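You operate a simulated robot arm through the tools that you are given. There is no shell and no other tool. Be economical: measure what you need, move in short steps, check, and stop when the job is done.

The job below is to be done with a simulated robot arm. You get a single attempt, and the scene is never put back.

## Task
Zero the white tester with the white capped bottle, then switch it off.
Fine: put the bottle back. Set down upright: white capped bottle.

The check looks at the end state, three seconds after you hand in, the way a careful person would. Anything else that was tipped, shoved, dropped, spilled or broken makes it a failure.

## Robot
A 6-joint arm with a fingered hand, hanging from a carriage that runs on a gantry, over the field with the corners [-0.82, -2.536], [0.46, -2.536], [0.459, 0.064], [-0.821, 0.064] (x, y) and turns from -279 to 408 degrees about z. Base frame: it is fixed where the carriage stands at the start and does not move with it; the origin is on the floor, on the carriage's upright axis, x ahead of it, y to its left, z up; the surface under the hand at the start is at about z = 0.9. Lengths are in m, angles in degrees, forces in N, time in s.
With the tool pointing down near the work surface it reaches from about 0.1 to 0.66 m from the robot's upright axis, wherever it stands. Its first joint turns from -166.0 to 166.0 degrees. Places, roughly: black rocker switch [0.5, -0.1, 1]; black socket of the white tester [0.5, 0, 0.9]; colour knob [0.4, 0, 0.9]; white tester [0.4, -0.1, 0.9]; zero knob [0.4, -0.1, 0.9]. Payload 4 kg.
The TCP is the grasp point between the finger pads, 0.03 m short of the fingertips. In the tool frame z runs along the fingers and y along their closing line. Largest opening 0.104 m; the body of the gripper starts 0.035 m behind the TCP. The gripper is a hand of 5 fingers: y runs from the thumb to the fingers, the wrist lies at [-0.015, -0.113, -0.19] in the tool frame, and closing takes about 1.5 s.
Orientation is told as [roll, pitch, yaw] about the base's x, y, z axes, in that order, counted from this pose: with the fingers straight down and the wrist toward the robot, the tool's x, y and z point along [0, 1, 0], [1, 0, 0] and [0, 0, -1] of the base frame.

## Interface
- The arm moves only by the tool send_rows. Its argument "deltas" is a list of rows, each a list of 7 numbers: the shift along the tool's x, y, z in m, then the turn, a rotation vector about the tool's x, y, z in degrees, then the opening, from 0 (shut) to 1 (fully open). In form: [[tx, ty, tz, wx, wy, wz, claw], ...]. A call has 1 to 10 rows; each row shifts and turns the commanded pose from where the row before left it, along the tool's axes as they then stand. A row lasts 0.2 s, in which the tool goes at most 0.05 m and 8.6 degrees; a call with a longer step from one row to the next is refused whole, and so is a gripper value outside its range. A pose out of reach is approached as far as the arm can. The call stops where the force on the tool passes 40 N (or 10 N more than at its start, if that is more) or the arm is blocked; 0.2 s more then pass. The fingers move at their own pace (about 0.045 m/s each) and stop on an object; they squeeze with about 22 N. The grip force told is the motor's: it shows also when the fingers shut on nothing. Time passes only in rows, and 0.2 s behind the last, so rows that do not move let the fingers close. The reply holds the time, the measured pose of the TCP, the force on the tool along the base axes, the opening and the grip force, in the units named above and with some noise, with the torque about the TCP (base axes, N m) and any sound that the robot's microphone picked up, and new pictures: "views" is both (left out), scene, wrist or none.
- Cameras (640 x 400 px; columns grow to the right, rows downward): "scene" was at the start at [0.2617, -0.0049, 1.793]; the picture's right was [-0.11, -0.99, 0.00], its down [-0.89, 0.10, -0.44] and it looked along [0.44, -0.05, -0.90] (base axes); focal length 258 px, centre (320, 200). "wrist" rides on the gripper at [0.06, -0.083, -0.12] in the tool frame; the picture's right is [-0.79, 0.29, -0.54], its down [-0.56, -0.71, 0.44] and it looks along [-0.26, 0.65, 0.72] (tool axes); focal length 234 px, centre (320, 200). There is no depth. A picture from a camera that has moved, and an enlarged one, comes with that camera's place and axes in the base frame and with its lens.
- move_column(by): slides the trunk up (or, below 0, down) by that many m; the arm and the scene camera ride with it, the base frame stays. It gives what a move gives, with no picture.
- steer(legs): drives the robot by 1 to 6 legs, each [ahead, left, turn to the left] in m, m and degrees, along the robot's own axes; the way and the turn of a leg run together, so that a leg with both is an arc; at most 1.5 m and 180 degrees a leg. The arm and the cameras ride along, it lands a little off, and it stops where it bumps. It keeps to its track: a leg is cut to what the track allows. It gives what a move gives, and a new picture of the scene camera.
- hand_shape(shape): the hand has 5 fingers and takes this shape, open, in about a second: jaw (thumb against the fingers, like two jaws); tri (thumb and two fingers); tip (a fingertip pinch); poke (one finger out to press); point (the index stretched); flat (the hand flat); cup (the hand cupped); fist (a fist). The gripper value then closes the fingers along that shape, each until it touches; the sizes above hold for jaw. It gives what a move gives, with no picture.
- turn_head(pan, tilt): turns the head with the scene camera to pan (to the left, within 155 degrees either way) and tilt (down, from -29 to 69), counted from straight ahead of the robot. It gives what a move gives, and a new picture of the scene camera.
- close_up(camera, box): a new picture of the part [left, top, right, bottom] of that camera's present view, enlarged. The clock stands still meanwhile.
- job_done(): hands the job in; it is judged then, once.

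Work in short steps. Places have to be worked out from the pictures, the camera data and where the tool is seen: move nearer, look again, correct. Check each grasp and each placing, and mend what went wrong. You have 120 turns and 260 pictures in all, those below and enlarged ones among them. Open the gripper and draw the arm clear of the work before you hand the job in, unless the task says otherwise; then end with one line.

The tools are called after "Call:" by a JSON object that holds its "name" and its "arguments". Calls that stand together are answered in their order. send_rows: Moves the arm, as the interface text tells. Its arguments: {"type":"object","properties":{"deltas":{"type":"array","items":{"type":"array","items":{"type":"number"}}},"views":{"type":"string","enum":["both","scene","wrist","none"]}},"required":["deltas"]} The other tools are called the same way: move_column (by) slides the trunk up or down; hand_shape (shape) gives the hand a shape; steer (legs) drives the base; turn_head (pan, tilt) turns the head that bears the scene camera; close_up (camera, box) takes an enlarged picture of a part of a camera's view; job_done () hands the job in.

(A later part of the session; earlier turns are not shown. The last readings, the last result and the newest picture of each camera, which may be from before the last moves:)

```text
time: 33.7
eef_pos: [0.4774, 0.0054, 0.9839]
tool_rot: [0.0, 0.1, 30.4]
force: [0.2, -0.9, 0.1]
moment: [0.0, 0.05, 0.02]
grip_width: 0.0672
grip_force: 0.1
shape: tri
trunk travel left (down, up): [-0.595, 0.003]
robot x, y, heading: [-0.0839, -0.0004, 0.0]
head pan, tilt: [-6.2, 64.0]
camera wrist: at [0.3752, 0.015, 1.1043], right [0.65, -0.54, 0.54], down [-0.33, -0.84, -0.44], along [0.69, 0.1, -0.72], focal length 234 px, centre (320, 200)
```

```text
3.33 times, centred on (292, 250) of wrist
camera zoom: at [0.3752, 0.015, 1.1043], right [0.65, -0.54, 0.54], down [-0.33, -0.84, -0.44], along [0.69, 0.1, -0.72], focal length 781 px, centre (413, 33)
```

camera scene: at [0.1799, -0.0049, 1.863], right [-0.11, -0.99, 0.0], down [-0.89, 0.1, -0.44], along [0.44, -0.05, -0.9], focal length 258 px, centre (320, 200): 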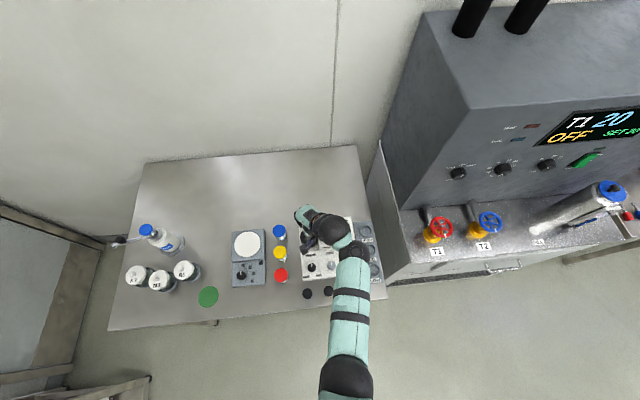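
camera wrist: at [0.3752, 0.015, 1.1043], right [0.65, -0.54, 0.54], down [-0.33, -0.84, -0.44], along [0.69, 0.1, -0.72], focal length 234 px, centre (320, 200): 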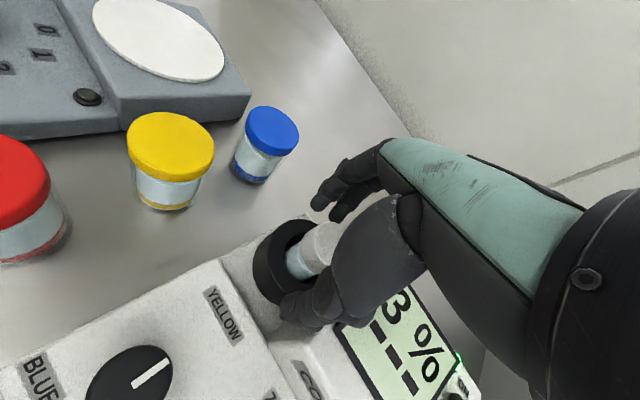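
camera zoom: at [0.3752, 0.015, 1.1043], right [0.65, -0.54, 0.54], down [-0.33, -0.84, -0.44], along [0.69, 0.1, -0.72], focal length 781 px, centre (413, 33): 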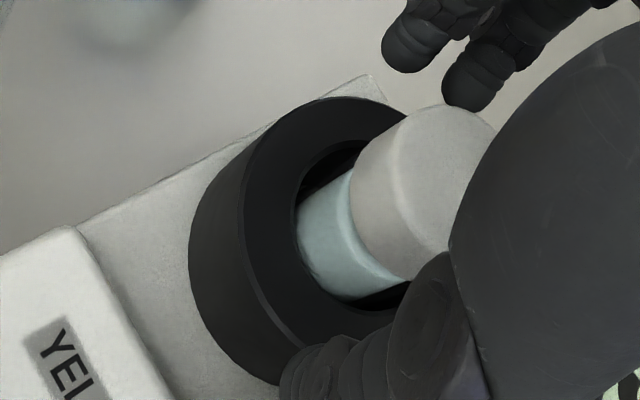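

The bottle stands free in the socket. I'll retract straight up and read the display.

Call:
{"name": "send_rows", "arguments": {"deltas": [[0, 0, -0.02, 0, 0, 0, 0.65], [0, 0, -0.03, 0, 0, 0, 0.65], [0, 0, -0.03, 0, 0, 0, 0.65], [0.02, -0.04, 0, 0, 0, 0, 0.65], [0.02, -0.04, 0, 0, 0, 0, 0.65]]}}

Call:
{"name": "close_up", "arguments": {"camera": "scene", "box": [295, 210, 363, 258]}}

```text
time: 34.9
eef_pos: [0.392, -0.0004, 1.0633]
tool_rot: [0.0, 0.1, 30.2]
force: [-0.7, -0.2, 0.7]
moment: [0.02, 0.06, 0.0]
grip_width: 0.0673
grip_force: 0.1
shape: tri
trunk travel left (down, up): [-0.595, 0.003]
robot x, y, heading: [-0.0817, 0.0047, -0.3]
head pan, tilt: [-6.2, 64.0]
camera scene: at [0.18, -0.005, 1.8631], right [-0.11, -0.99, 0.0], down [-0.89, 0.1, -0.44], along [0.44, -0.05, -0.9], focal length 258 px, centre (320, 200)
camera wrist: at [0.2883, 0.0097, 1.1847], right [0.65, -0.54, 0.54], down [-0.33, -0.84, -0.44], along [0.69, 0.1, -0.72], focal length 234 px, centre (320, 200)
```

scene: 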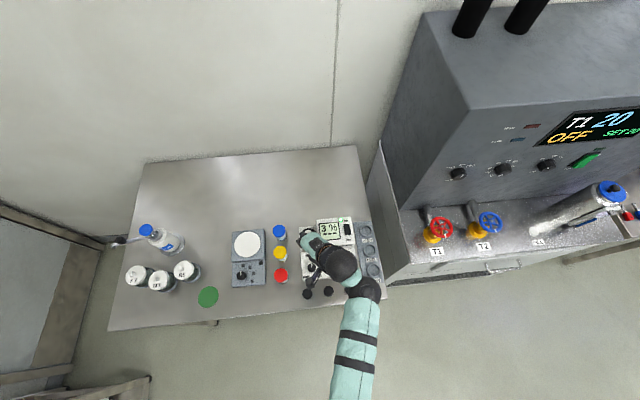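
wrist: 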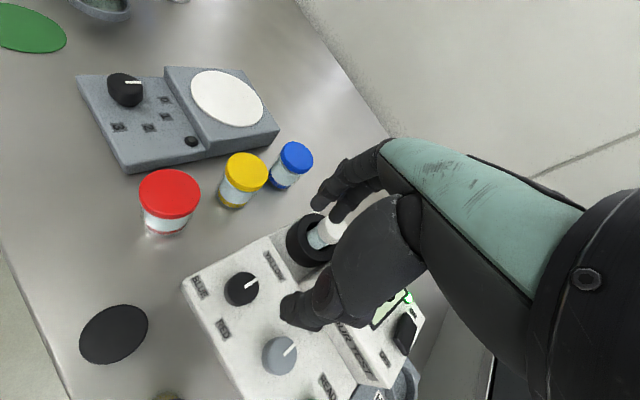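

```text
8.33 times, centred on (329, 234) of scene
camera zoom: at [0.18, -0.005, 1.8631], right [-0.11, -0.99, 0.0], down [-0.89, 0.1, -0.44], along [0.44, -0.05, -0.9], focal length 2149 px, centre (245, -83)
```

zoom: 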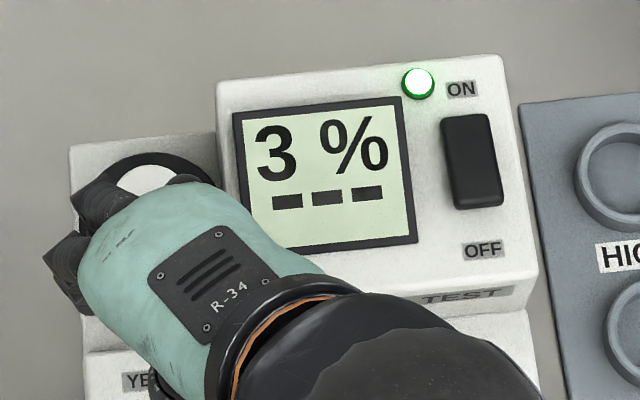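

The display reads 3 %. The ZERO knob is at about (0.364, −0.0655), top near z 0.955. I'll position the open tri grip above it.

Call:
{"name": "send_rows", "arguments": {"deltas": [[-0.0187, -0.0283, 0, 0, 0, 0, 0.65], [-0.0187, -0.0283, 0, 0, 0, 0, 0.65], [0, 0, 0.025, 0, 0, 0, 0.65]]}}

Call:
{"name": "close_up", "arguments": {"camera": "wrist", "box": [220, 170, 400, 350]}}

Call:
{"name": "close_up", "arguments": {"camera": "scene", "box": [295, 210, 385, 300]}}

```text
time: 35.7
eef_pos: [0.3611, -0.0628, 1.0383]
tool_rot: [0.0, -0.1, 30.3]
force: [0.4, -1.0, 0.4]
moment: [0.01, 0.0, 0.04]
grip_width: 0.0672
grip_force: 0.1
shape: tri
trunk travel left (down, up): [-0.595, 0.003]
robot x, y, heading: [-0.0799, 0.0001, -0.1]
head pan, tilt: [-6.2, 64.0]
camera scene: at [0.1799, -0.005, 1.8631], right [-0.11, -0.99, 0.0], down [-0.89, 0.1, -0.44], along [0.44, -0.05, -0.9], focal length 258 px, centre (320, 200)
camera wrist: at [0.2572, -0.0533, 1.1592], right [0.65, -0.54, 0.54], down [-0.33, -0.84, -0.44], along [0.69, 0.1, -0.72], focal length 234 px, centre (320, 200)
```

scene: 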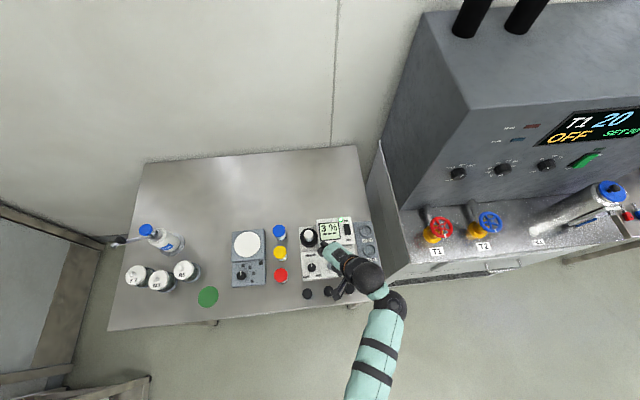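
wrist: 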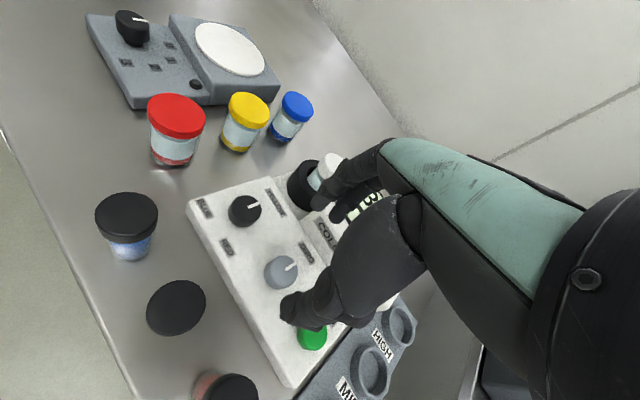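

```text
2.22 times, centred on (310, 260) of wrist
camera zoom: at [0.2572, -0.0533, 1.1592], right [0.65, -0.54, 0.54], down [-0.33, -0.84, -0.44], along [0.69, 0.1, -0.72], focal length 520 px, centre (342, 67)
```

zoom: 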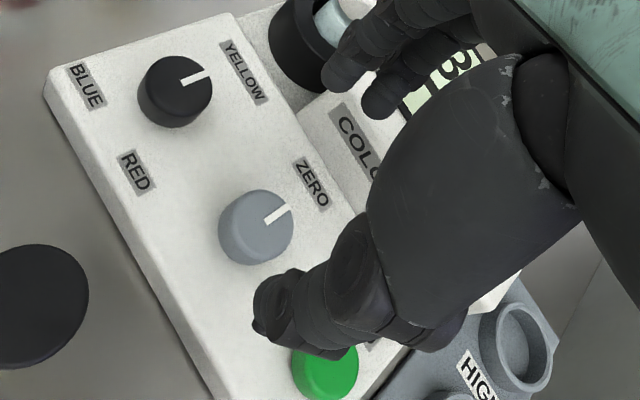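

```text
4.44 times, centred on (340, 255) of scene
camera zoom: at [0.1799, -0.005, 1.8631], right [-0.11, -0.99, 0.0], down [-0.89, 0.1, -0.44], along [0.44, -0.05, -0.9], focal length 1146 px, centre (231, -44)
```

zoom: 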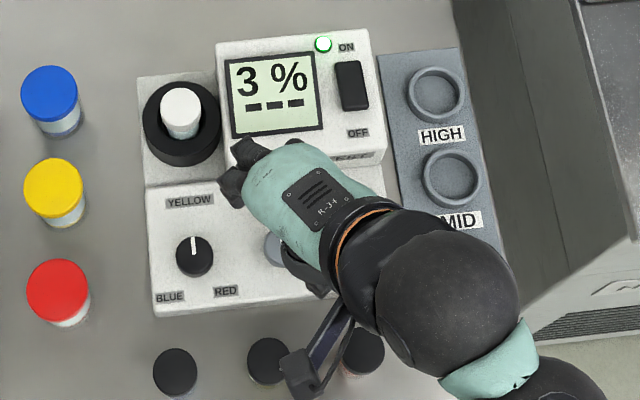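

The bottle stands upright in the socket, and the knob (0.365, −0.067) is within 2 mm of the grip centre. I'll lower in stages.

Call:
{"name": "send_rows", "arguments": {"deltas": [[0, 0.0015, 0.02, 0, 0, 0, 0.55], [0, 0, 0.02, 0, 0, 0, 0.55], [0, 0, 0.015, 0, 0, 0, 0.55]], "views": "wrist"}}

Call:
{"name": "close_up", "arguments": {"camera": "wrist", "box": [220, 170, 400, 350]}}

Call:
{"name": "close_up", "arguments": {"camera": "scene", "box": [295, 210, 385, 300]}}

```text
time: 36.5
eef_pos: [0.3604, -0.0611, 0.9829]
tool_rot: [0.1, 0.2, 30.3]
force: [1.1, 1.0, 0.1]
moment: [0.01, 0.03, -0.02]
grip_width: 0.0575
grip_force: 0.1
shape: tri
trunk travel left (down, up): [-0.595, 0.003]
robot x, y, heading: [-0.0845, -0.0031, -0.2]
head pan, tilt: [-6.2, 64.0]
camera wrist: at [0.2576, -0.0503, 1.1038], right [0.65, -0.54, 0.54], down [-0.33, -0.84, -0.44], along [0.69, 0.1, -0.72], focal length 234 px, centre (320, 200)
```

wrist: 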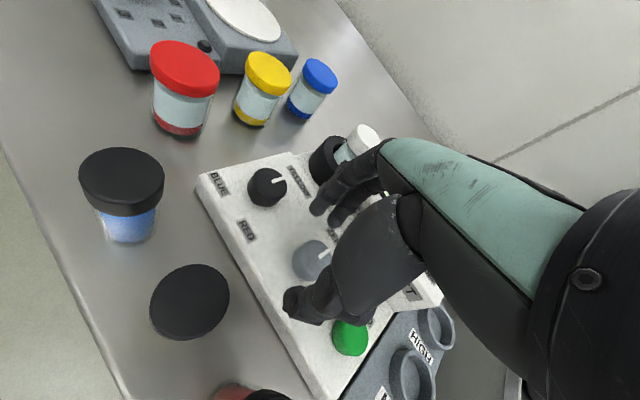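

```text
2.22 times, centred on (310, 260) of wrist
camera zoom: at [0.2576, -0.0503, 1.1038], right [0.65, -0.54, 0.54], down [-0.33, -0.84, -0.44], along [0.69, 0.1, -0.72], focal length 520 px, centre (342, 67)
```

zoom: 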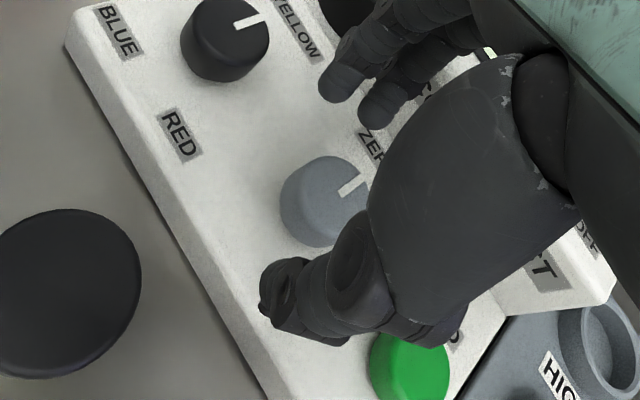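

```text
4.44 times, centred on (340, 255) of scene
camera zoom: at [0.1799, -0.005, 1.863], right [-0.11, -0.99, 0.0], down [-0.89, 0.1, -0.44], along [0.44, -0.05, -0.9], focal length 1146 px, centre (231, -44)
```

zoom: 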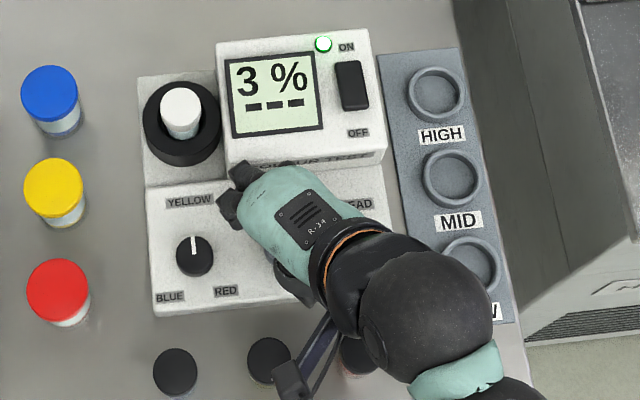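

The knob is centred in the grip. I'll go down another 12 mm and close on it.

Call:
{"name": "send_rows", "arguments": {"deltas": [[0, 0, 0.006, 0, 0, 0, 0.55], [0, 0, 0.006, 0, 0, 0, 0.55], [0, 0, 0, 0, 0, 0, 0.35], [0, 0, 0, 0, 0, 0, 0.2], [0, 0, 0, 0, 0, 0, 0.1], [0, 0, 0, 0, 0, 0, 0.1]], "views": "wrist"}}

Call:
{"name": "close_up", "arguments": {"camera": "wrist", "box": [250, 180, 394, 340]}}

Call:
{"name": "close_up", "arguments": {"camera": "scene", "box": [295, 210, 385, 300]}}

```text
time: 37.9
eef_pos: [0.3593, -0.0581, 0.9723]
tool_rot: [0.2, 0.0, 30.4]
force: [-0.2, 3.9, -0.9]
moment: [0.12, -0.06, 0.01]
grip_width: 0.0175
grip_force: 21.8
shape: tri
trunk travel left (down, up): [-0.595, 0.003]
robot x, y, heading: [-0.0799, 0.0009, 0.0]
head pan, tilt: [-6.2, 64.0]
camera wrist: at [0.2575, -0.0492, 1.0927], right [0.65, -0.54, 0.54], down [-0.33, -0.84, -0.44], along [0.69, 0.11, -0.72], focal length 234 px, centre (320, 200)
```

wrist: 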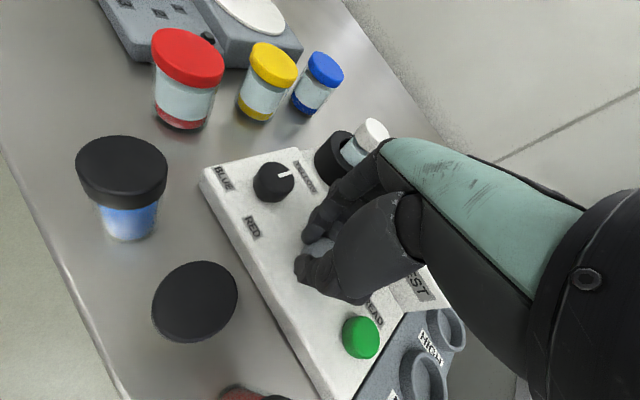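

```text
2.50 times, centred on (322, 260) of wrist
camera zoom: at [0.2575, -0.0492, 1.0927], right [0.65, -0.54, 0.54], down [-0.33, -0.84, -0.44], along [0.69, 0.11, -0.72], focal length 585 px, centre (315, 50)
```

zoom: 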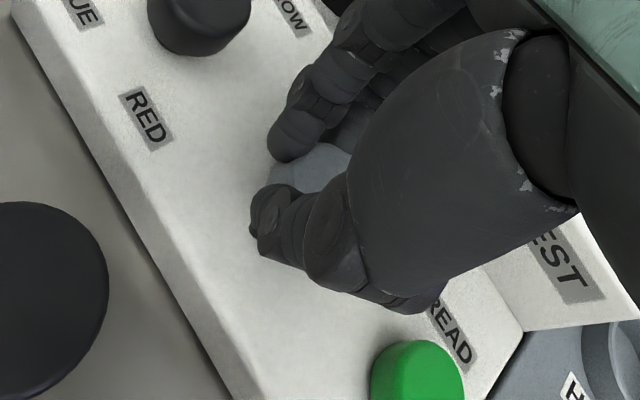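

```text
4.44 times, centred on (340, 255) of scene
camera zoom: at [0.1798, -0.0047, 1.863], right [-0.11, -0.99, 0.0], down [-0.89, 0.1, -0.44], along [0.44, -0.05, -0.9], focal length 1146 px, centre (231, -44)
```

zoom: 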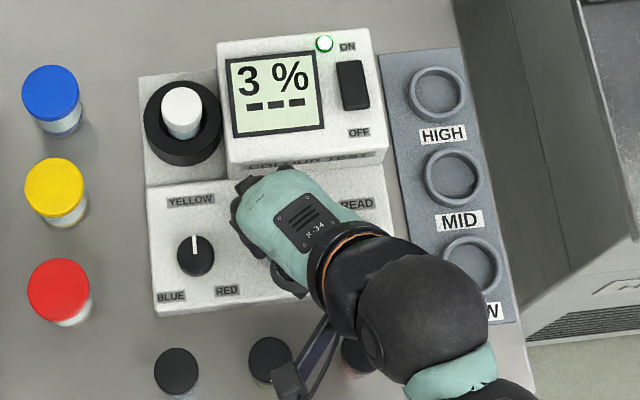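

The fingers hold the knob. I'll turn about 8° one way and see how the reading changes.

Call:
{"name": "send_rows", "arguments": {"deltas": [[0, 0, 0, 0, 0, -4, 0.1], [0, 0, 0, 0, 0, -4, 0.1]], "views": "wrist"}}

Call:
{"name": "close_up", "arguments": {"camera": "scene", "box": [295, 210, 385, 300]}}

```text
time: 38.5
eef_pos: [0.3598, -0.0587, 0.971]
tool_rot: [0.1, 0.1, 38.4]
force: [-3.9, 3.1, 0.5]
moment: [0.08, 0.04, 0.0]
grip_width: 0.0172
grip_force: 22.1
shape: tri
trunk travel left (down, up): [-0.595, 0.003]
robot x, y, heading: [-0.0801, -0.001, 0.2]
head pan, tilt: [-6.2, 64.0]
camera wrist: at [0.2567, -0.0642, 1.0925], right [0.72, -0.44, 0.54], down [-0.21, -0.88, -0.44], along [0.66, 0.2, -0.72], focal length 234 px, centre (320, 200)
```

wrist: 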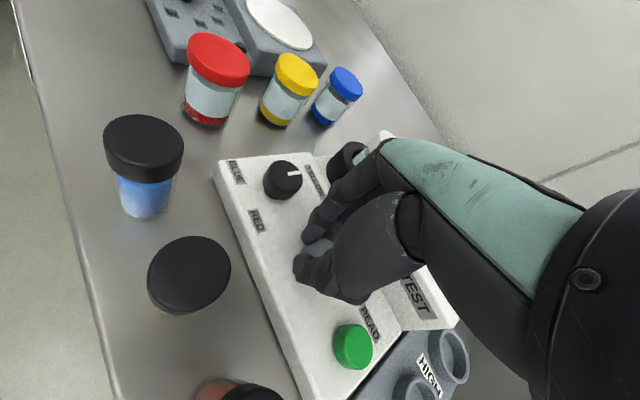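

```text
4.44 times, centred on (340, 255) of scene
camera zoom: at [0.1797, -0.0048, 1.8629], right [-0.11, -0.99, 0.0], down [-0.89, 0.1, -0.44], along [0.44, -0.05, -0.9], focal length 1146 px, centre (231, -44)
```

zoom: 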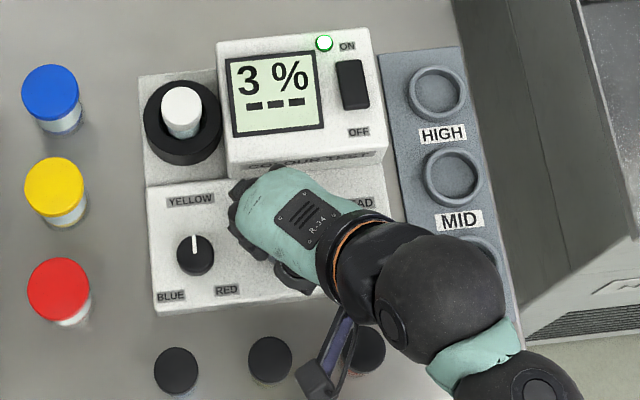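

No change yet at 8°. I'll turn 16° more and check again.

Call:
{"name": "send_rows", "arguments": {"deltas": [[0, 0, 0, 0, 0, -5, 0.1], [0, 0, 0, 0, 0, -5, 0.1], [0, 0, 0, 0, 0, -5, 0.1]], "views": "wrist"}}

Call:
{"name": "close_up", "arguments": {"camera": "scene", "box": [295, 210, 385, 300]}}

Call:
{"name": "close_up", "arguments": {"camera": "wrist", "box": [260, 180, 388, 320]}}

```text
time: 39.3
eef_pos: [0.3605, -0.0604, 0.9714]
tool_rot: [0.2, 0.1, 53.4]
force: [-7.8, 0.7, 2.9]
moment: [0.04, 0.18, -0.04]
grip_width: 0.017
grip_force: 22.0
shape: tri
trunk travel left (down, up): [-0.595, 0.003]
robot x, y, heading: [-0.0814, 0.0017, -0.0]
head pan, tilt: [-6.2, 64.0]
camera wrist: at [0.2614, -0.0913, 1.0921], right [0.81, -0.24, 0.54], down [0.03, -0.9, -0.44], along [0.59, 0.37, -0.72], focal length 234 px, centre (320, 200)
```

wrist: 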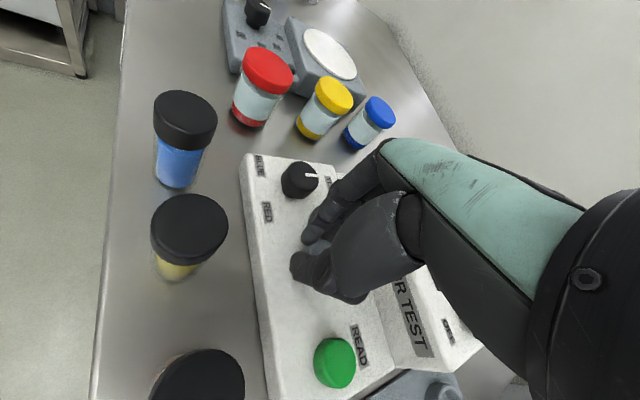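

```text
4.44 times, centred on (340, 255) of scene
camera zoom: at [0.1795, -0.005, 1.8627], right [-0.11, -0.99, 0.0], down [-0.89, 0.1, -0.44], along [0.44, -0.05, -0.9], focal length 1146 px, centre (231, -44)
```

zoom: 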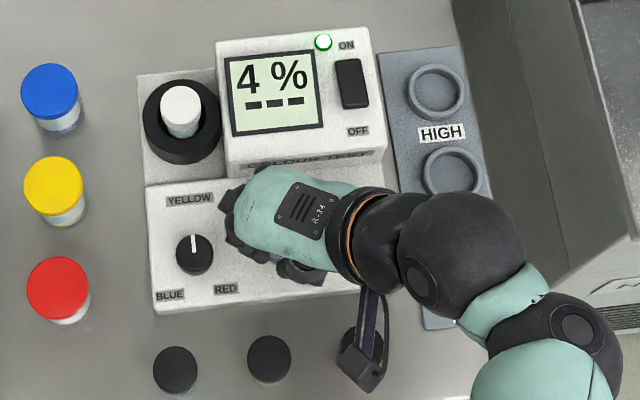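

```text
2.86 times, centred on (324, 250) of wrist
camera zoom: at [0.2614, -0.0913, 1.0921], right [0.81, -0.24, 0.54], down [0.03, -0.9, -0.44], along [0.59, 0.37, -0.72], focal length 669 px, centre (309, 57)
```

zoom: 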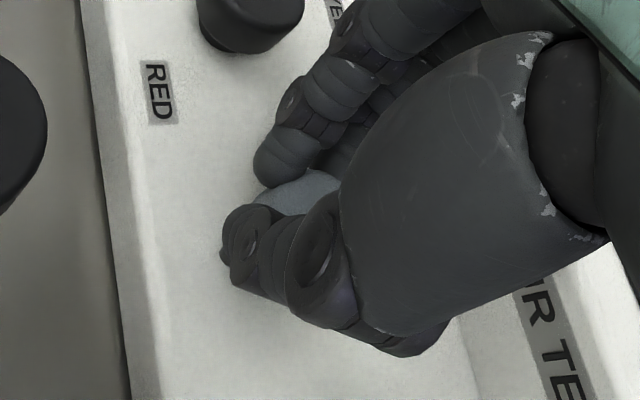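

Counter-clockwise raises it to 4 %, so I turn clockwise, in stages.

Call:
{"name": "send_rows", "arguments": {"deltas": [[0, 0, 0, 0, 0, 7, 0.1], [0, 0, 0, 0, 0, 7, 0.1], [0, 0, 0, 0, 0, 7, 0.1], [0, 0, 0, 0, 0, 7, 0.1], [0, 0, 0, 0, 0, 7, 0.1]], "views": "wrist"}}

Call:
{"name": "close_up", "arguments": {"camera": "scene", "box": [295, 210, 385, 300]}}

```text
time: 40.5
eef_pos: [0.3601, -0.0564, 0.9715]
tool_rot: [0.2, 0.0, 18.3]
force: [3.3, 10.6, -4.5]
moment: [0.27, -0.12, 0.1]
grip_width: 0.0169
grip_force: 22.7
shape: tri
trunk travel left (down, up): [-0.595, 0.003]
robot x, y, heading: [-0.0862, -0.0014, -0.0]
head pan, tilt: [-6.2, 64.0]
camera wrist: at [0.2629, -0.0273, 1.0929], right [0.52, -0.66, 0.54], down [-0.5, -0.75, -0.44], along [0.69, -0.04, -0.72], focal length 234 px, centre (320, 200)
```

wrist: 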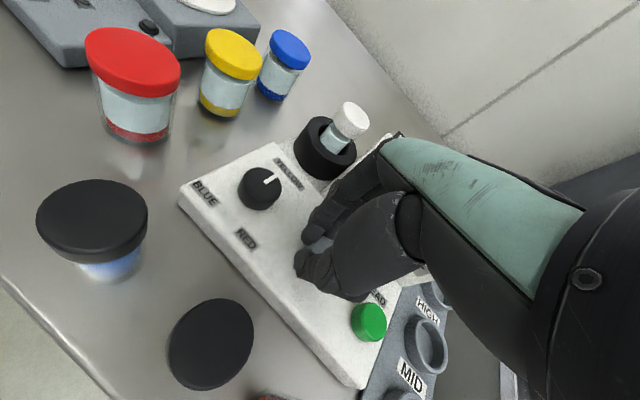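

```text
4.44 times, centred on (340, 255) of scene
camera zoom: at [0.1801, -0.0042, 1.863], right [-0.11, -0.99, 0.0], down [-0.89, 0.1, -0.44], along [0.44, -0.05, -0.9], focal length 1146 px, centre (231, -44)
```

zoom: 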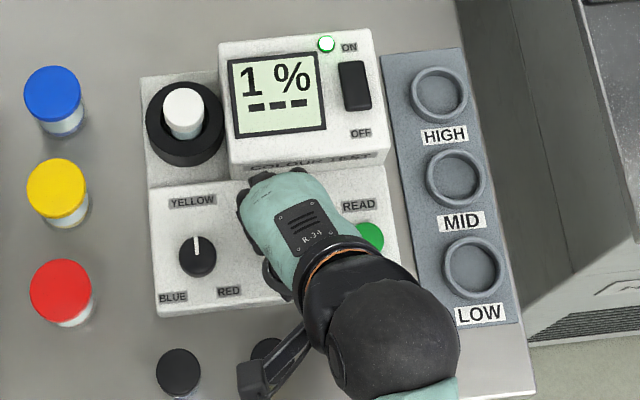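

It reads 1 % now, roughly 10° per percent. Small steps from here: 6° more.

Call:
{"name": "send_rows", "arguments": {"deltas": [[0, 0, 0, 0, 0, 3, 0.1], [0, 0, 0, 0, 0, 3, 0.1]], "views": "none"}}

Call:
{"name": "close_up", "arguments": {"camera": "scene", "box": [295, 210, 385, 300]}}

```text
time: 41.1
eef_pos: [0.3615, -0.0578, 0.9724]
tool_rot: [0.2, 0.0, 12.4]
force: [6.3, 14.3, -6.0]
moment: [0.34, -0.23, 0.13]
grip_width: 0.0165
grip_force: 22.2
shape: tri
trunk travel left (down, up): [-0.595, 0.003]
robot x, y, heading: [-0.0813, -0.0002, 0.3]
head pan, tilt: [-6.2, 64.0]
```

```text
4.44 times, centred on (340, 255) of scene
camera zoom: at [0.1802, -0.0041, 1.8631], right [-0.11, -0.99, 0.0], down [-0.89, 0.1, -0.44], along [0.44, -0.05, -0.9], focal length 1146 px, centre (231, -44)
```

zoom: 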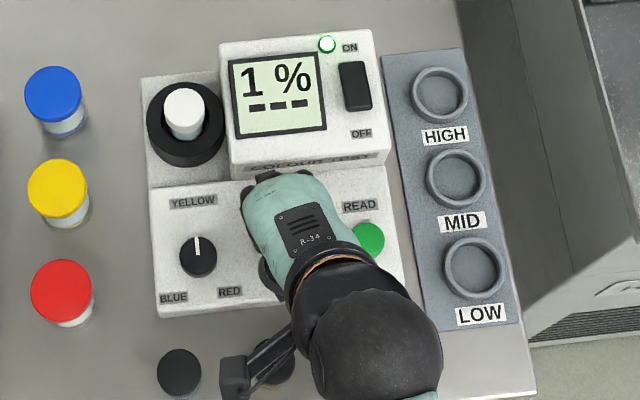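

Still 1 %, with some side load because the turn isn't quite about the knob centre. I'll ease the hand 2–3 mm to follow the arc and turn 4° more.

Call:
{"name": "send_rows", "arguments": {"deltas": [[0.0015, 0.0024, 0, 0, 0, 2, 0.1], [0, 0, 0, 0, 0, 2, 0.1]], "views": "none"}}

Call:
{"name": "close_up", "arguments": {"camera": "scene", "box": [295, 210, 385, 300]}}

```text
time: 41.7
eef_pos: [0.3624, -0.0569, 0.9712]
tool_rot: [0.1, 0.0, 8.3]
force: [2.3, 10.3, -0.9]
moment: [0.21, -0.14, 0.05]
grip_width: 0.0165
grip_force: 22.5
shape: tri
trunk travel left (down, up): [-0.595, 0.003]
robot x, y, heading: [-0.08, 0.002, -0.0]
head pan, tilt: [-6.2, 64.0]
```

```text
4.44 times, centred on (340, 255) of scene
camera zoom: at [0.18, -0.0045, 1.8631], right [-0.11, -0.99, 0.0], down [-0.89, 0.1, -0.44], along [0.44, -0.05, -0.9], focal length 1146 px, centre (231, -44)
```

zoom: 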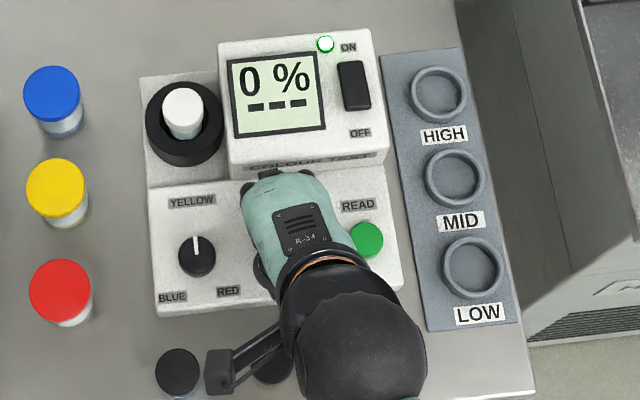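

It reads 0 %. To sit well inside the zero band I'll turn 4° more and check that it stays at 0.

Call:
{"name": "send_rows", "arguments": {"deltas": [[0.001, 0.001, 0, 0, 0, 2, 0.1], [0, 0, 0, 0, 0, 2, 0.1]], "views": "none"}}

Call:
{"name": "close_up", "arguments": {"camera": "scene", "box": [295, 210, 385, 300]}}

```text
time: 42.3
eef_pos: [0.3633, -0.0564, 0.9719]
tool_rot: [0.1, 0.1, 4.3]
force: [2.0, 6.2, -2.1]
moment: [0.17, -0.11, 0.05]
grip_width: 0.0166
grip_force: 21.7
shape: tri
trunk travel left (down, up): [-0.595, 0.003]
robot x, y, heading: [-0.08, 0.0009, -0.0]
head pan, tilt: [-6.2, 64.0]
```

```text
4.44 times, centred on (340, 255) of scene
camera zoom: at [0.18, -0.0047, 1.863], right [-0.11, -0.99, 0.0], down [-0.89, 0.1, -0.44], along [0.44, -0.05, -0.9], focal length 1146 px, centre (231, -44)
```

zoom: 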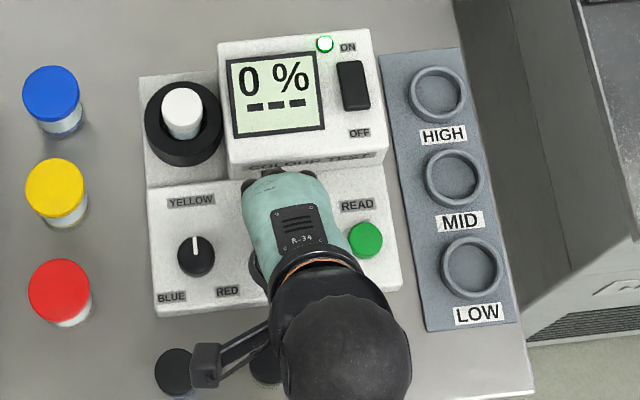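

It holds at 0 %. I'll open the fingers and lift straight up.

Call:
{"name": "send_rows", "arguments": {"deltas": [[0, 0, 0, 0, 0, 0, 0.3], [0, 0, 0, 0, 0, 0, 0.5], [0, 0, 0, 0, 0, 0, 0.55], [0, 0, 0, 0, 0, 0, 0.55], [0, 0, -0.02, 0, 0, 0, 0.55], [0, 0, -0.04, 0, 0, 0, 0.55], [0, 0, -0.03, 0, 0, 0, 0.55]]}}

Call:
{"name": "close_up", "arguments": {"camera": "scene", "box": [295, 210, 385, 300]}}

```text
time: 43.9
eef_pos: [0.3631, -0.0566, 1.0646]
tool_rot: [0.0, 0.0, 4.4]
force: [0.1, 0.4, 0.0]
moment: [-0.01, -0.02, 0.03]
grip_width: 0.0569
grip_force: 0.0
shape: tri
trunk travel left (down, up): [-0.595, 0.003]
robot x, y, heading: [-0.0818, 0.0002, -0.1]
head pan, tilt: [-6.2, 64.0]
camera scene: at [0.1799, -0.005, 1.863], right [-0.11, -0.99, 0.0], down [-0.89, 0.1, -0.44], along [0.44, -0.05, -0.9], focal length 258 px, centre (320, 200)
camera wrist: at [0.2764, -0.0031, 1.185], right [0.35, -0.77, 0.54], down [-0.66, -0.61, -0.43], along [0.66, -0.21, -0.72], focal length 234 px, centre (320, 200)
```

scene: 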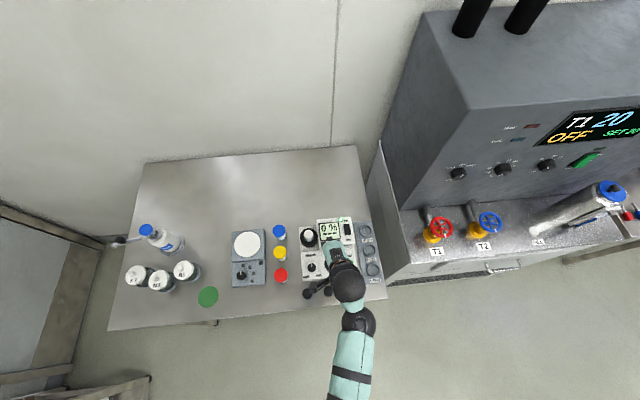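
wrist: 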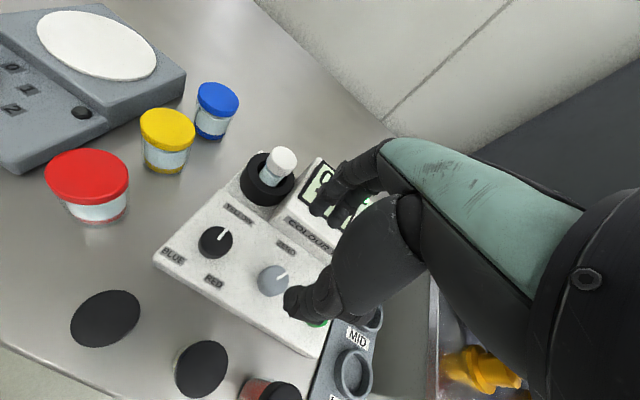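

```text
4.44 times, centred on (340, 255) of scene
camera zoom: at [0.1799, -0.005, 1.863], right [-0.11, -0.99, 0.0], down [-0.89, 0.1, -0.44], along [0.44, -0.05, -0.9], focal length 1146 px, centre (231, -44)
```

zoom: 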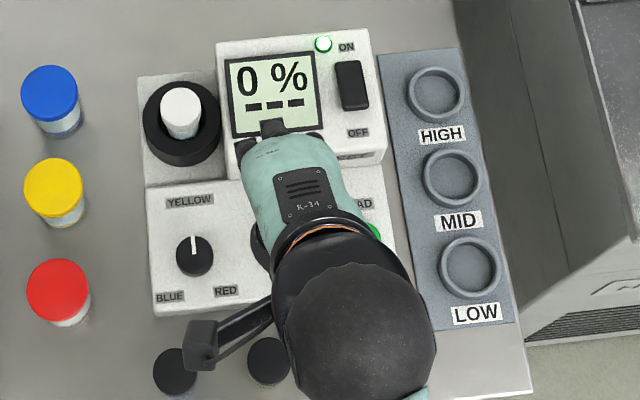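

Zeroed and stable. Next I switch it off: poke shape, level yaw 0, above the OFF end at (0.467, −0.138).

Call:
{"name": "hand_shape", "arguments": {"shape": "poke"}}

Call:
{"name": "send_rows", "arguments": {"deltas": [[0, 0, 0, 0, 0, 4.4, 1], [-0.028, 0.0345, 0, 0, 0, 0, 1], [-0.028, 0.0345, 0, 0, 0, 0, 1], [-0.0285, 0.0345, 0, 0, 0, 0, 1], [0, 0, 0.02, 0, 0, 0, 1]], "views": "wrist"}}

Call:
{"name": "close_up", "arguments": {"camera": "wrist", "box": [210, 190, 370, 330]}}

```text
time: 44.8
eef_pos: [0.3638, -0.057, 1.0626]
tool_rot: [0.0, 0.1, 4.3]
force: [-0.9, 0.6, 0.0]
moment: [0.04, 0.0, -0.01]
grip_width: 0.0001
grip_force: 0.0
shape: poke
trunk travel left (down, up): [-0.595, 0.003]
robot x, y, heading: [-0.081, -0.0014, -0.0]
head pan, tilt: [-6.2, 64.0]
```

```text
time: 46.0
eef_pos: [0.4689, -0.1434, 1.0412]
tool_rot: [0.0, 0.0, 0.0]
force: [0.3, 0.3, 0.2]
moment: [0.0, 0.04, 0.0]
grip_width: 0.0001
grip_force: 0.1
shape: poke
trunk travel left (down, up): [-0.595, 0.003]
robot x, y, heading: [-0.0837, -0.0, -0.2]
head pan, tilt: [-6.2, 64.0]
camera wrist: at [0.3851, -0.0833, 1.1626], right [0.29, -0.79, 0.54], down [-0.71, -0.56, -0.44], along [0.65, -0.26, -0.72], focal length 234 px, centre (320, 200)
```

wrist: 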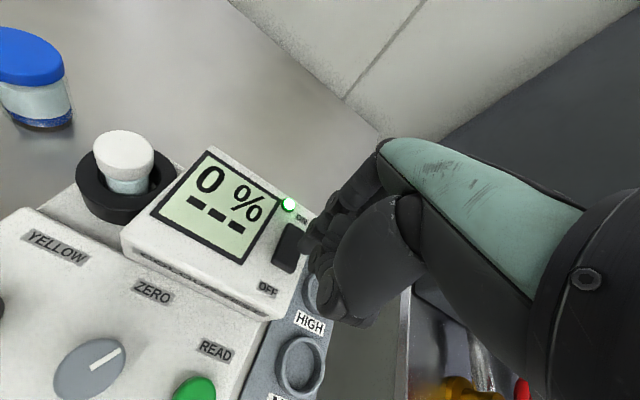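

```text
2.86 times, centred on (290, 260) of wrist
camera zoom: at [0.3851, -0.0833, 1.1626], right [0.29, -0.79, 0.54], down [-0.71, -0.56, -0.44], along [0.65, -0.26, -0.72], focal length 669 px, centre (406, 29)
```

zoom: 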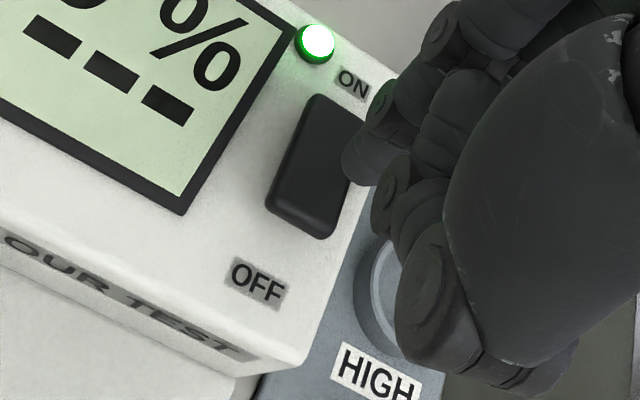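

The OFF end reads (0.462, −0.139), so the fingertip is almost above it. I'll press down gently.

Call:
{"name": "send_rows", "arguments": {"deltas": [[0.002, -0.004, 0.012, 0, 0, 0, 1], [0, 0, 0.008, 0, 0, 0, 1], [0, 0, 0.006, 0, 0, 0, 1]], "views": "wrist"}}

Call:
{"name": "close_up", "arguments": {"camera": "wrist", "box": [210, 190, 370, 330]}}

```text
time: 46.8
eef_pos: [0.4632, -0.1397, 1.015]
tool_rot: [0.0, 0.1, -0.2]
force: [0.3, 0.0, -0.6]
moment: [-0.03, 0.02, 0.0]
grip_width: 0.0
grip_force: 0.0
shape: poke
trunk travel left (down, up): [-0.595, 0.003]
robot x, y, heading: [-0.0812, 0.002, -0.2]
head pan, tilt: [-6.2, 64.0]
camera wrist: at [0.3798, -0.0802, 1.1364], right [0.29, -0.79, 0.54], down [-0.71, -0.56, -0.43], along [0.65, -0.26, -0.72], focal length 234 px, centre (320, 200)
```

wrist: 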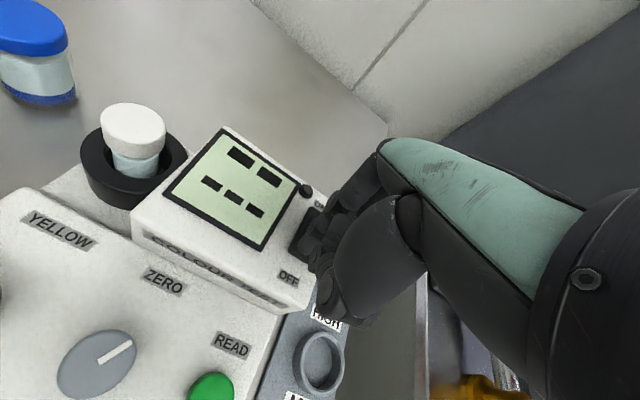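

```text
2.86 times, centred on (290, 260) of wrist
camera zoom: at [0.3798, -0.0802, 1.1364], right [0.29, -0.79, 0.54], down [-0.71, -0.56, -0.43], along [0.65, -0.26, -0.72], focal length 669 px, centre (406, 29)
```

zoom: 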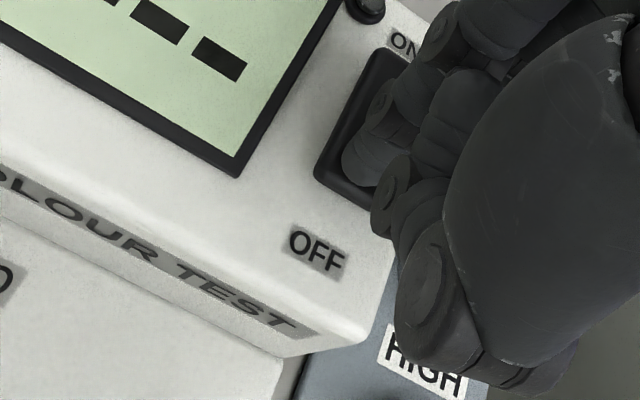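

The indicator is dark and the display shows dashes: it is off. I'll retract and return to the tri shape to fetch the bottle.

Call:
{"name": "send_rows", "arguments": {"deltas": [[0, 0, -0.03, 0, 0, 0, 1], [0, 0, -0.03, 0, 0, 0, 1]], "views": "none"}}

Call:
{"name": "hand_shape", "arguments": {"shape": "tri"}}

Call:
{"name": "send_rows", "arguments": {"deltas": [[0, 0, 0, 0, 0, -7.6, 0.65], [0, 0, 0, 0, 0, -7.6, 0.65], [0, 0, 0, 0, 0, -7.6, 0.65], [0, 0, 0, 0, 0, -7.6, 0.65], [0.04, 0.028, 0, 0, 0, 0, 0.65], [0.04, 0.028, 0, 0, 0, 0, 0.65], [0.038, 0.028, 0, 0, 0, 0, 0.65]]}}

Call:
{"name": "close_up", "arguments": {"camera": "wrist", "box": [220, 170, 400, 350]}}

```text
time: 47.4
eef_pos: [0.4625, -0.1407, 1.0765]
tool_rot: [0.0, 0.2, 0.0]
force: [0.0, 0.6, -0.1]
moment: [-0.01, 0.0, 0.01]
grip_width: 0.0
grip_force: 0.0
shape: poke
trunk travel left (down, up): [-0.595, 0.003]
robot x, y, heading: [-0.0813, -0.0002, -0.1]
head pan, tilt: [-6.2, 64.0]
```

```text
time: 48.3
eef_pos: [0.4637, -0.1406, 1.076]
tool_rot: [0.0, 0.1, -0.1]
force: [0.1, -0.3, -0.4]
moment: [-0.03, 0.01, -0.04]
grip_width: 0.1042
grip_force: 0.0
shape: tri
trunk travel left (down, up): [-0.595, 0.003]
robot x, y, heading: [-0.0793, 0.0005, -0.0]
head pan, tilt: [-6.2, 64.0]
```

```text
time: 49.9
eef_pos: [0.4736, 0.0045, 1.0752]
tool_rot: [0.1, 0.1, 30.3]
force: [0.3, -0.7, 0.1]
moment: [0.02, 0.04, 0.0]
grip_width: 0.0681
grip_force: 0.0
shape: tri
trunk travel left (down, up): [-0.595, 0.003]
robot x, y, heading: [-0.0809, -0.0007, -0.1]
head pan, tilt: [-6.2, 64.0]
camera scene: at [0.1799, -0.0051, 1.863], right [-0.11, -0.99, 0.0], down [-0.89, 0.1, -0.44], along [0.44, -0.05, -0.9], focal length 258 px, centre (320, 200)
camera wrist: at [0.3723, 0.0137, 1.1968], right [0.65, -0.54, 0.54], down [-0.33, -0.84, -0.44], along [0.69, 0.1, -0.72], focal length 234 px, centre (320, 200)
```

scene: 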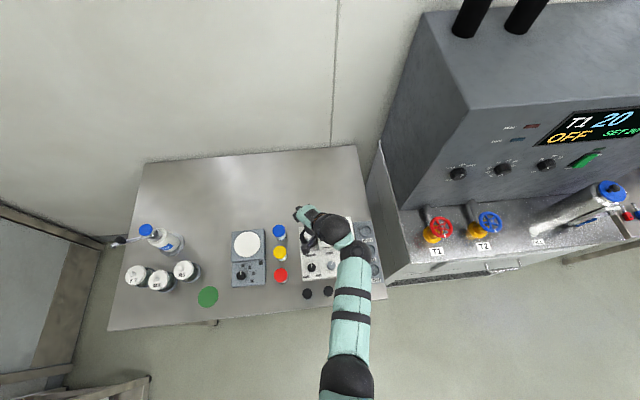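
wrist: 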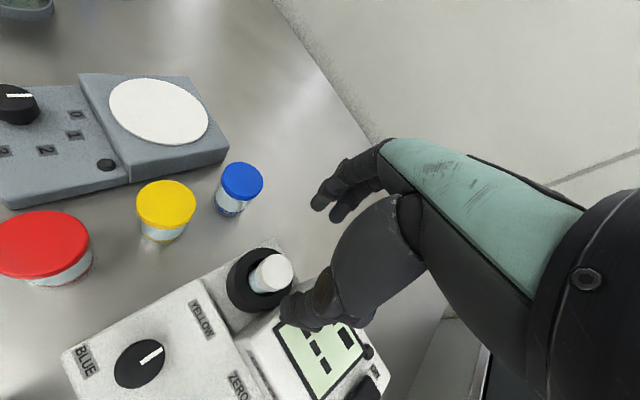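

```text
2.22 times, centred on (310, 260) of wrist
camera zoom: at [0.3723, 0.0137, 1.1968], right [0.65, -0.54, 0.54], down [-0.33, -0.84, -0.44], along [0.69, 0.1, -0.72], focal length 520 px, centre (342, 67)
```

zoom: 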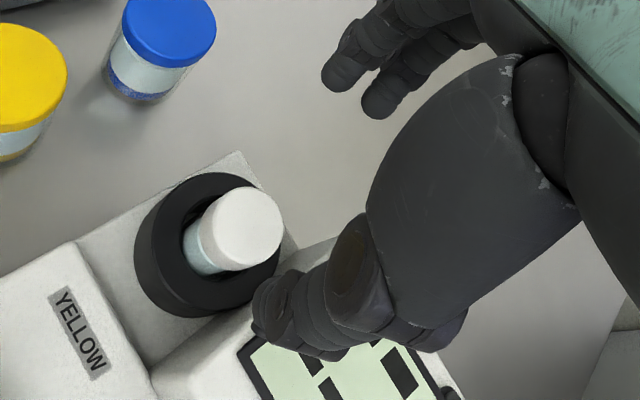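

Positioned as at the release. I'll correct 4 mm in x and lower over the cap.

Call:
{"name": "send_rows", "arguments": {"deltas": [[-0.0014, 0.0038, 0.02, 0, 0, 0, 0.65], [0, 0, 0.02, 0, 0, 0, 0.65]], "views": "wrist"}}

Call:
{"name": "close_up", "arguments": {"camera": "wrist", "box": [220, 170, 400, 350]}}

```text
time: 50.5
eef_pos: [0.4802, 0.0056, 1.035]
tool_rot: [0.1, 0.0, 30.3]
force: [0.3, 0.0, 0.0]
moment: [0.0, 0.01, 0.01]
grip_width: 0.0683
grip_force: 0.0
shape: tri
trunk travel left (down, up): [-0.595, 0.003]
robot x, y, heading: [-0.0805, -0.0017, -0.1]
head pan, tilt: [-6.2, 64.0]
camera wrist: at [0.3774, 0.0149, 1.1563], right [0.65, -0.54, 0.54], down [-0.33, -0.84, -0.44], along [0.69, 0.1, -0.72], focal length 234 px, centre (320, 200)
```

wrist: 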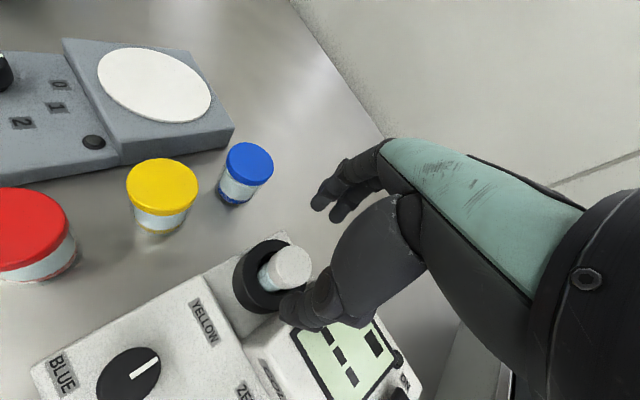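

```text
2.22 times, centred on (310, 260) of wrist
camera zoom: at [0.3774, 0.0149, 1.1563], right [0.65, -0.54, 0.54], down [-0.33, -0.84, -0.44], along [0.69, 0.1, -0.72], focal length 520 px, centre (342, 67)
```

zoom: 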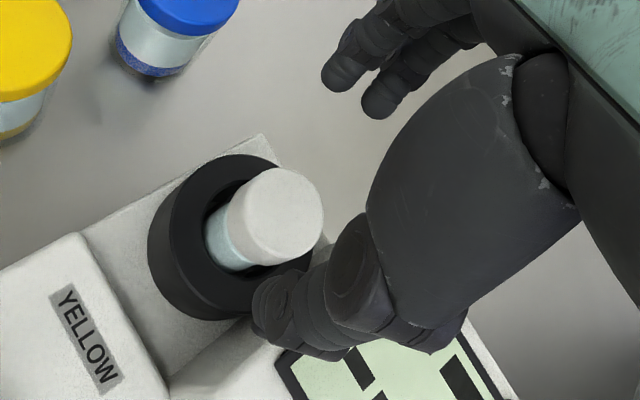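

The fingers straddle the cap in line. I'll descend to z 0.985, with a 2 mm back correction.

Call:
{"name": "send_rows", "arguments": {"deltas": [[0, -0.0025, 0.015, 0, 0, 0, 0.65], [0, 0, 0.015, 0, 0, 0, 0.65], [0, 0, 0.012, 0, 0, 0, 0.65], [0, 0, 0.008, 0, 0, 0, 0.65]], "views": "wrist"}}

Call:
{"name": "close_up", "arguments": {"camera": "wrist", "box": [220, 170, 400, 350]}}

```text
time: 51.5
eef_pos: [0.4765, 0.0034, 0.9853]
tool_rot: [0.1, 0.1, 30.3]
force: [0.6, -0.7, -0.1]
moment: [-0.04, 0.01, 0.0]
grip_width: 0.068
grip_force: 0.0
shape: tri
trunk travel left (down, up): [-0.595, 0.003]
robot x, y, heading: [-0.0789, -0.0001, 0.1]
head pan, tilt: [-6.2, 64.0]
camera wrist: at [0.3743, 0.0133, 1.1068], right [0.65, -0.54, 0.54], down [-0.33, -0.84, -0.44], along [0.69, 0.1, -0.72], focal length 234 px, centre (320, 200)
```

wrist: 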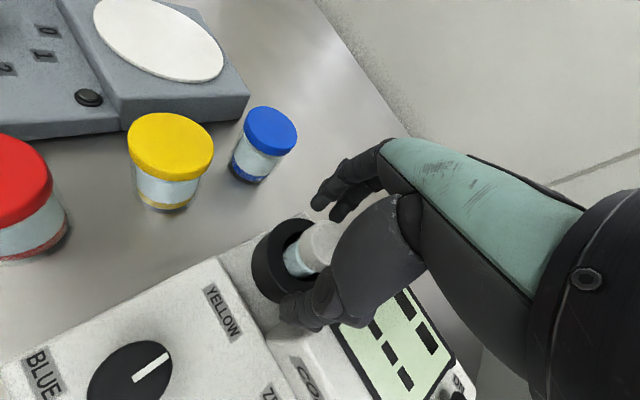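

```text
2.22 times, centred on (310, 260) of wrist
camera zoom: at [0.3743, 0.0133, 1.1068], right [0.65, -0.54, 0.54], down [-0.33, -0.84, -0.44], along [0.69, 0.1, -0.72], focal length 520 px, centre (342, 67)
```

zoom: 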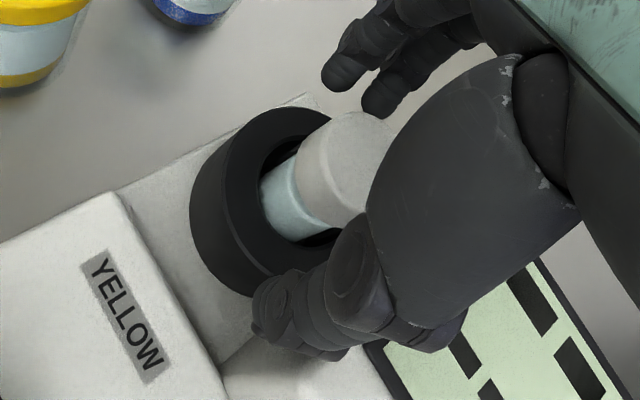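

Same picture as at the release. I'll close, then lift a little.

Call:
{"name": "send_rows", "arguments": {"deltas": [[0, 0, 0, 0, 0, 0, 0.4], [0, 0, 0, 0, 0, 0, 0.2], [0, 0, 0, 0, 0, 0, 0.1], [0, 0, 0, 0, 0, 0, 0.1], [0, 0, 0, 0, 0, 0, 0.1], [0, 0, -0.006, 0, 0, 0, 0.1], [0, 0, -0.006, 0, 0, 0, 0.1]], "views": "wrist"}}

Call:
{"name": "close_up", "arguments": {"camera": "wrist", "box": [220, 170, 400, 350]}}

```text
time: 53.1
eef_pos: [0.4773, 0.0041, 0.9981]
tool_rot: [0.1, 0.0, 30.3]
force: [-0.1, 0.8, -1.1]
moment: [0.03, 0.01, -0.04]
grip_width: 0.0237
grip_force: 22.0
shape: tri
trunk travel left (down, up): [-0.595, 0.003]
robot x, y, heading: [-0.0821, 0.0001, 0.1]
head pan, tilt: [-6.2, 64.0]
camera wrist: at [0.3752, 0.0134, 1.1192], right [0.65, -0.54, 0.54], down [-0.33, -0.84, -0.44], along [0.69, 0.1, -0.72], focal length 234 px, centre (320, 200)
```

wrist: 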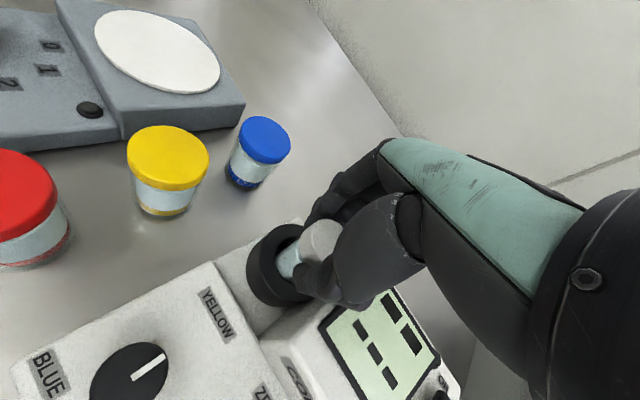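

```text
2.22 times, centred on (310, 260) of wrist
camera zoom: at [0.3752, 0.0134, 1.1192], right [0.65, -0.54, 0.54], down [-0.33, -0.84, -0.44], along [0.69, 0.1, -0.72], focal length 520 px, centre (342, 67)
```

zoom: 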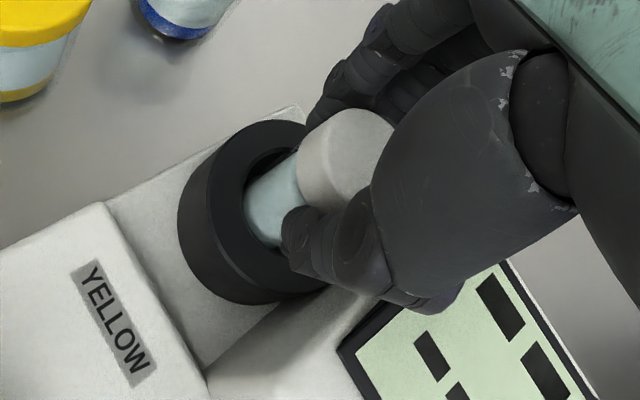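

Held as before (0.0237). I'll lift straight out of the socket and move left, clear of it.

Call:
{"name": "send_rows", "arguments": {"deltas": [[0, 0, -0.015, 0, 0, 0, 0.1], [0, 0, -0.02, 0, 0, 0, 0.1], [0, 0, -0.02, 0, 0, 0, 0.1], [0, 0, -0.022, 0, 0, 0, 0.1], [0.04, -0.008, 0, 0, 0, 0, 0.1], [0.04, -0.008, 0, 0, 0, 0, 0.1], [0.039, -0.008, 0, 0, 0, 0, 0.1]], "views": "wrist"}}

Call:
{"name": "steer", "arguments": {"legs": [[-0.12, 0, 0]]}}

```text
time: 54.7
eef_pos: [0.3979, 0.092, 1.0757]
tool_rot: [0.1, 0.0, 30.2]
force: [0.7, -0.3, -0.7]
moment: [0.0, 0.01, 0.01]
grip_width: 0.0236
grip_force: 21.5
shape: tri
trunk travel left (down, up): [-0.595, 0.003]
robot x, y, heading: [-0.0784, -0.0004, -0.4]
head pan, tilt: [-6.2, 64.0]
camera wrist: at [0.2955, 0.1023, 1.196], right [0.65, -0.54, 0.54], down [-0.33, -0.84, -0.44], along [0.69, 0.1, -0.72], focal length 234 px, centre (320, 200)
```

wrist: 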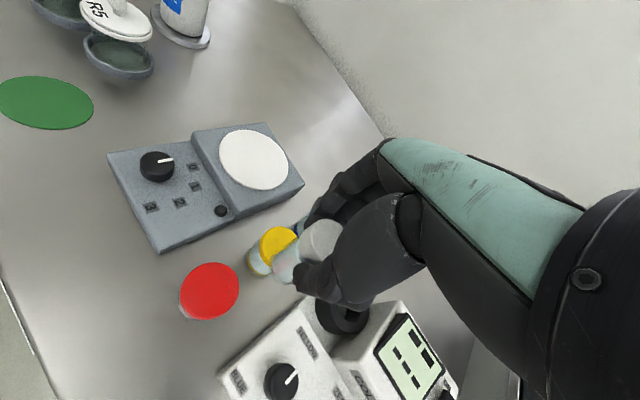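

```text
time: 56.0
eef_pos: [0.2796, 0.0939, 1.0746]
tool_rot: [0.2, 0.1, 30.3]
force: [-0.2, -1.3, -0.5]
moment: [-0.01, 0.0, 0.01]
grip_width: 0.0237
grip_force: 22.2
shape: tri
trunk travel left (down, up): [-0.595, 0.003]
robot x, y, heading: [-0.1998, 0.001, -0.0]
head pan, tilt: [-6.2, 64.0]
camera scene: at [0.0614, -0.0046, 1.863], right [-0.11, -0.99, 0.0], down [-0.89, 0.1, -0.44], along [0.44, -0.05, -0.9], focal length 258 px, centre (320, 200)
```

scene: 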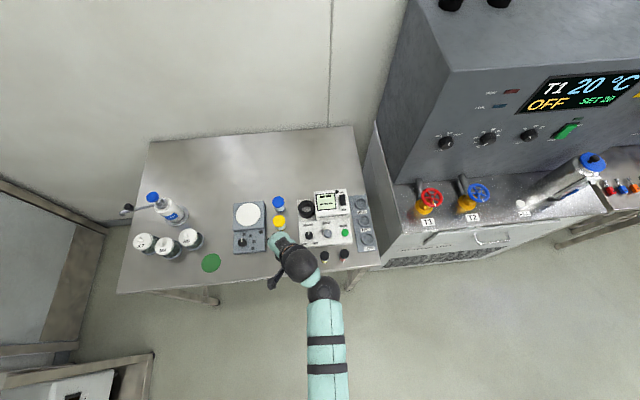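

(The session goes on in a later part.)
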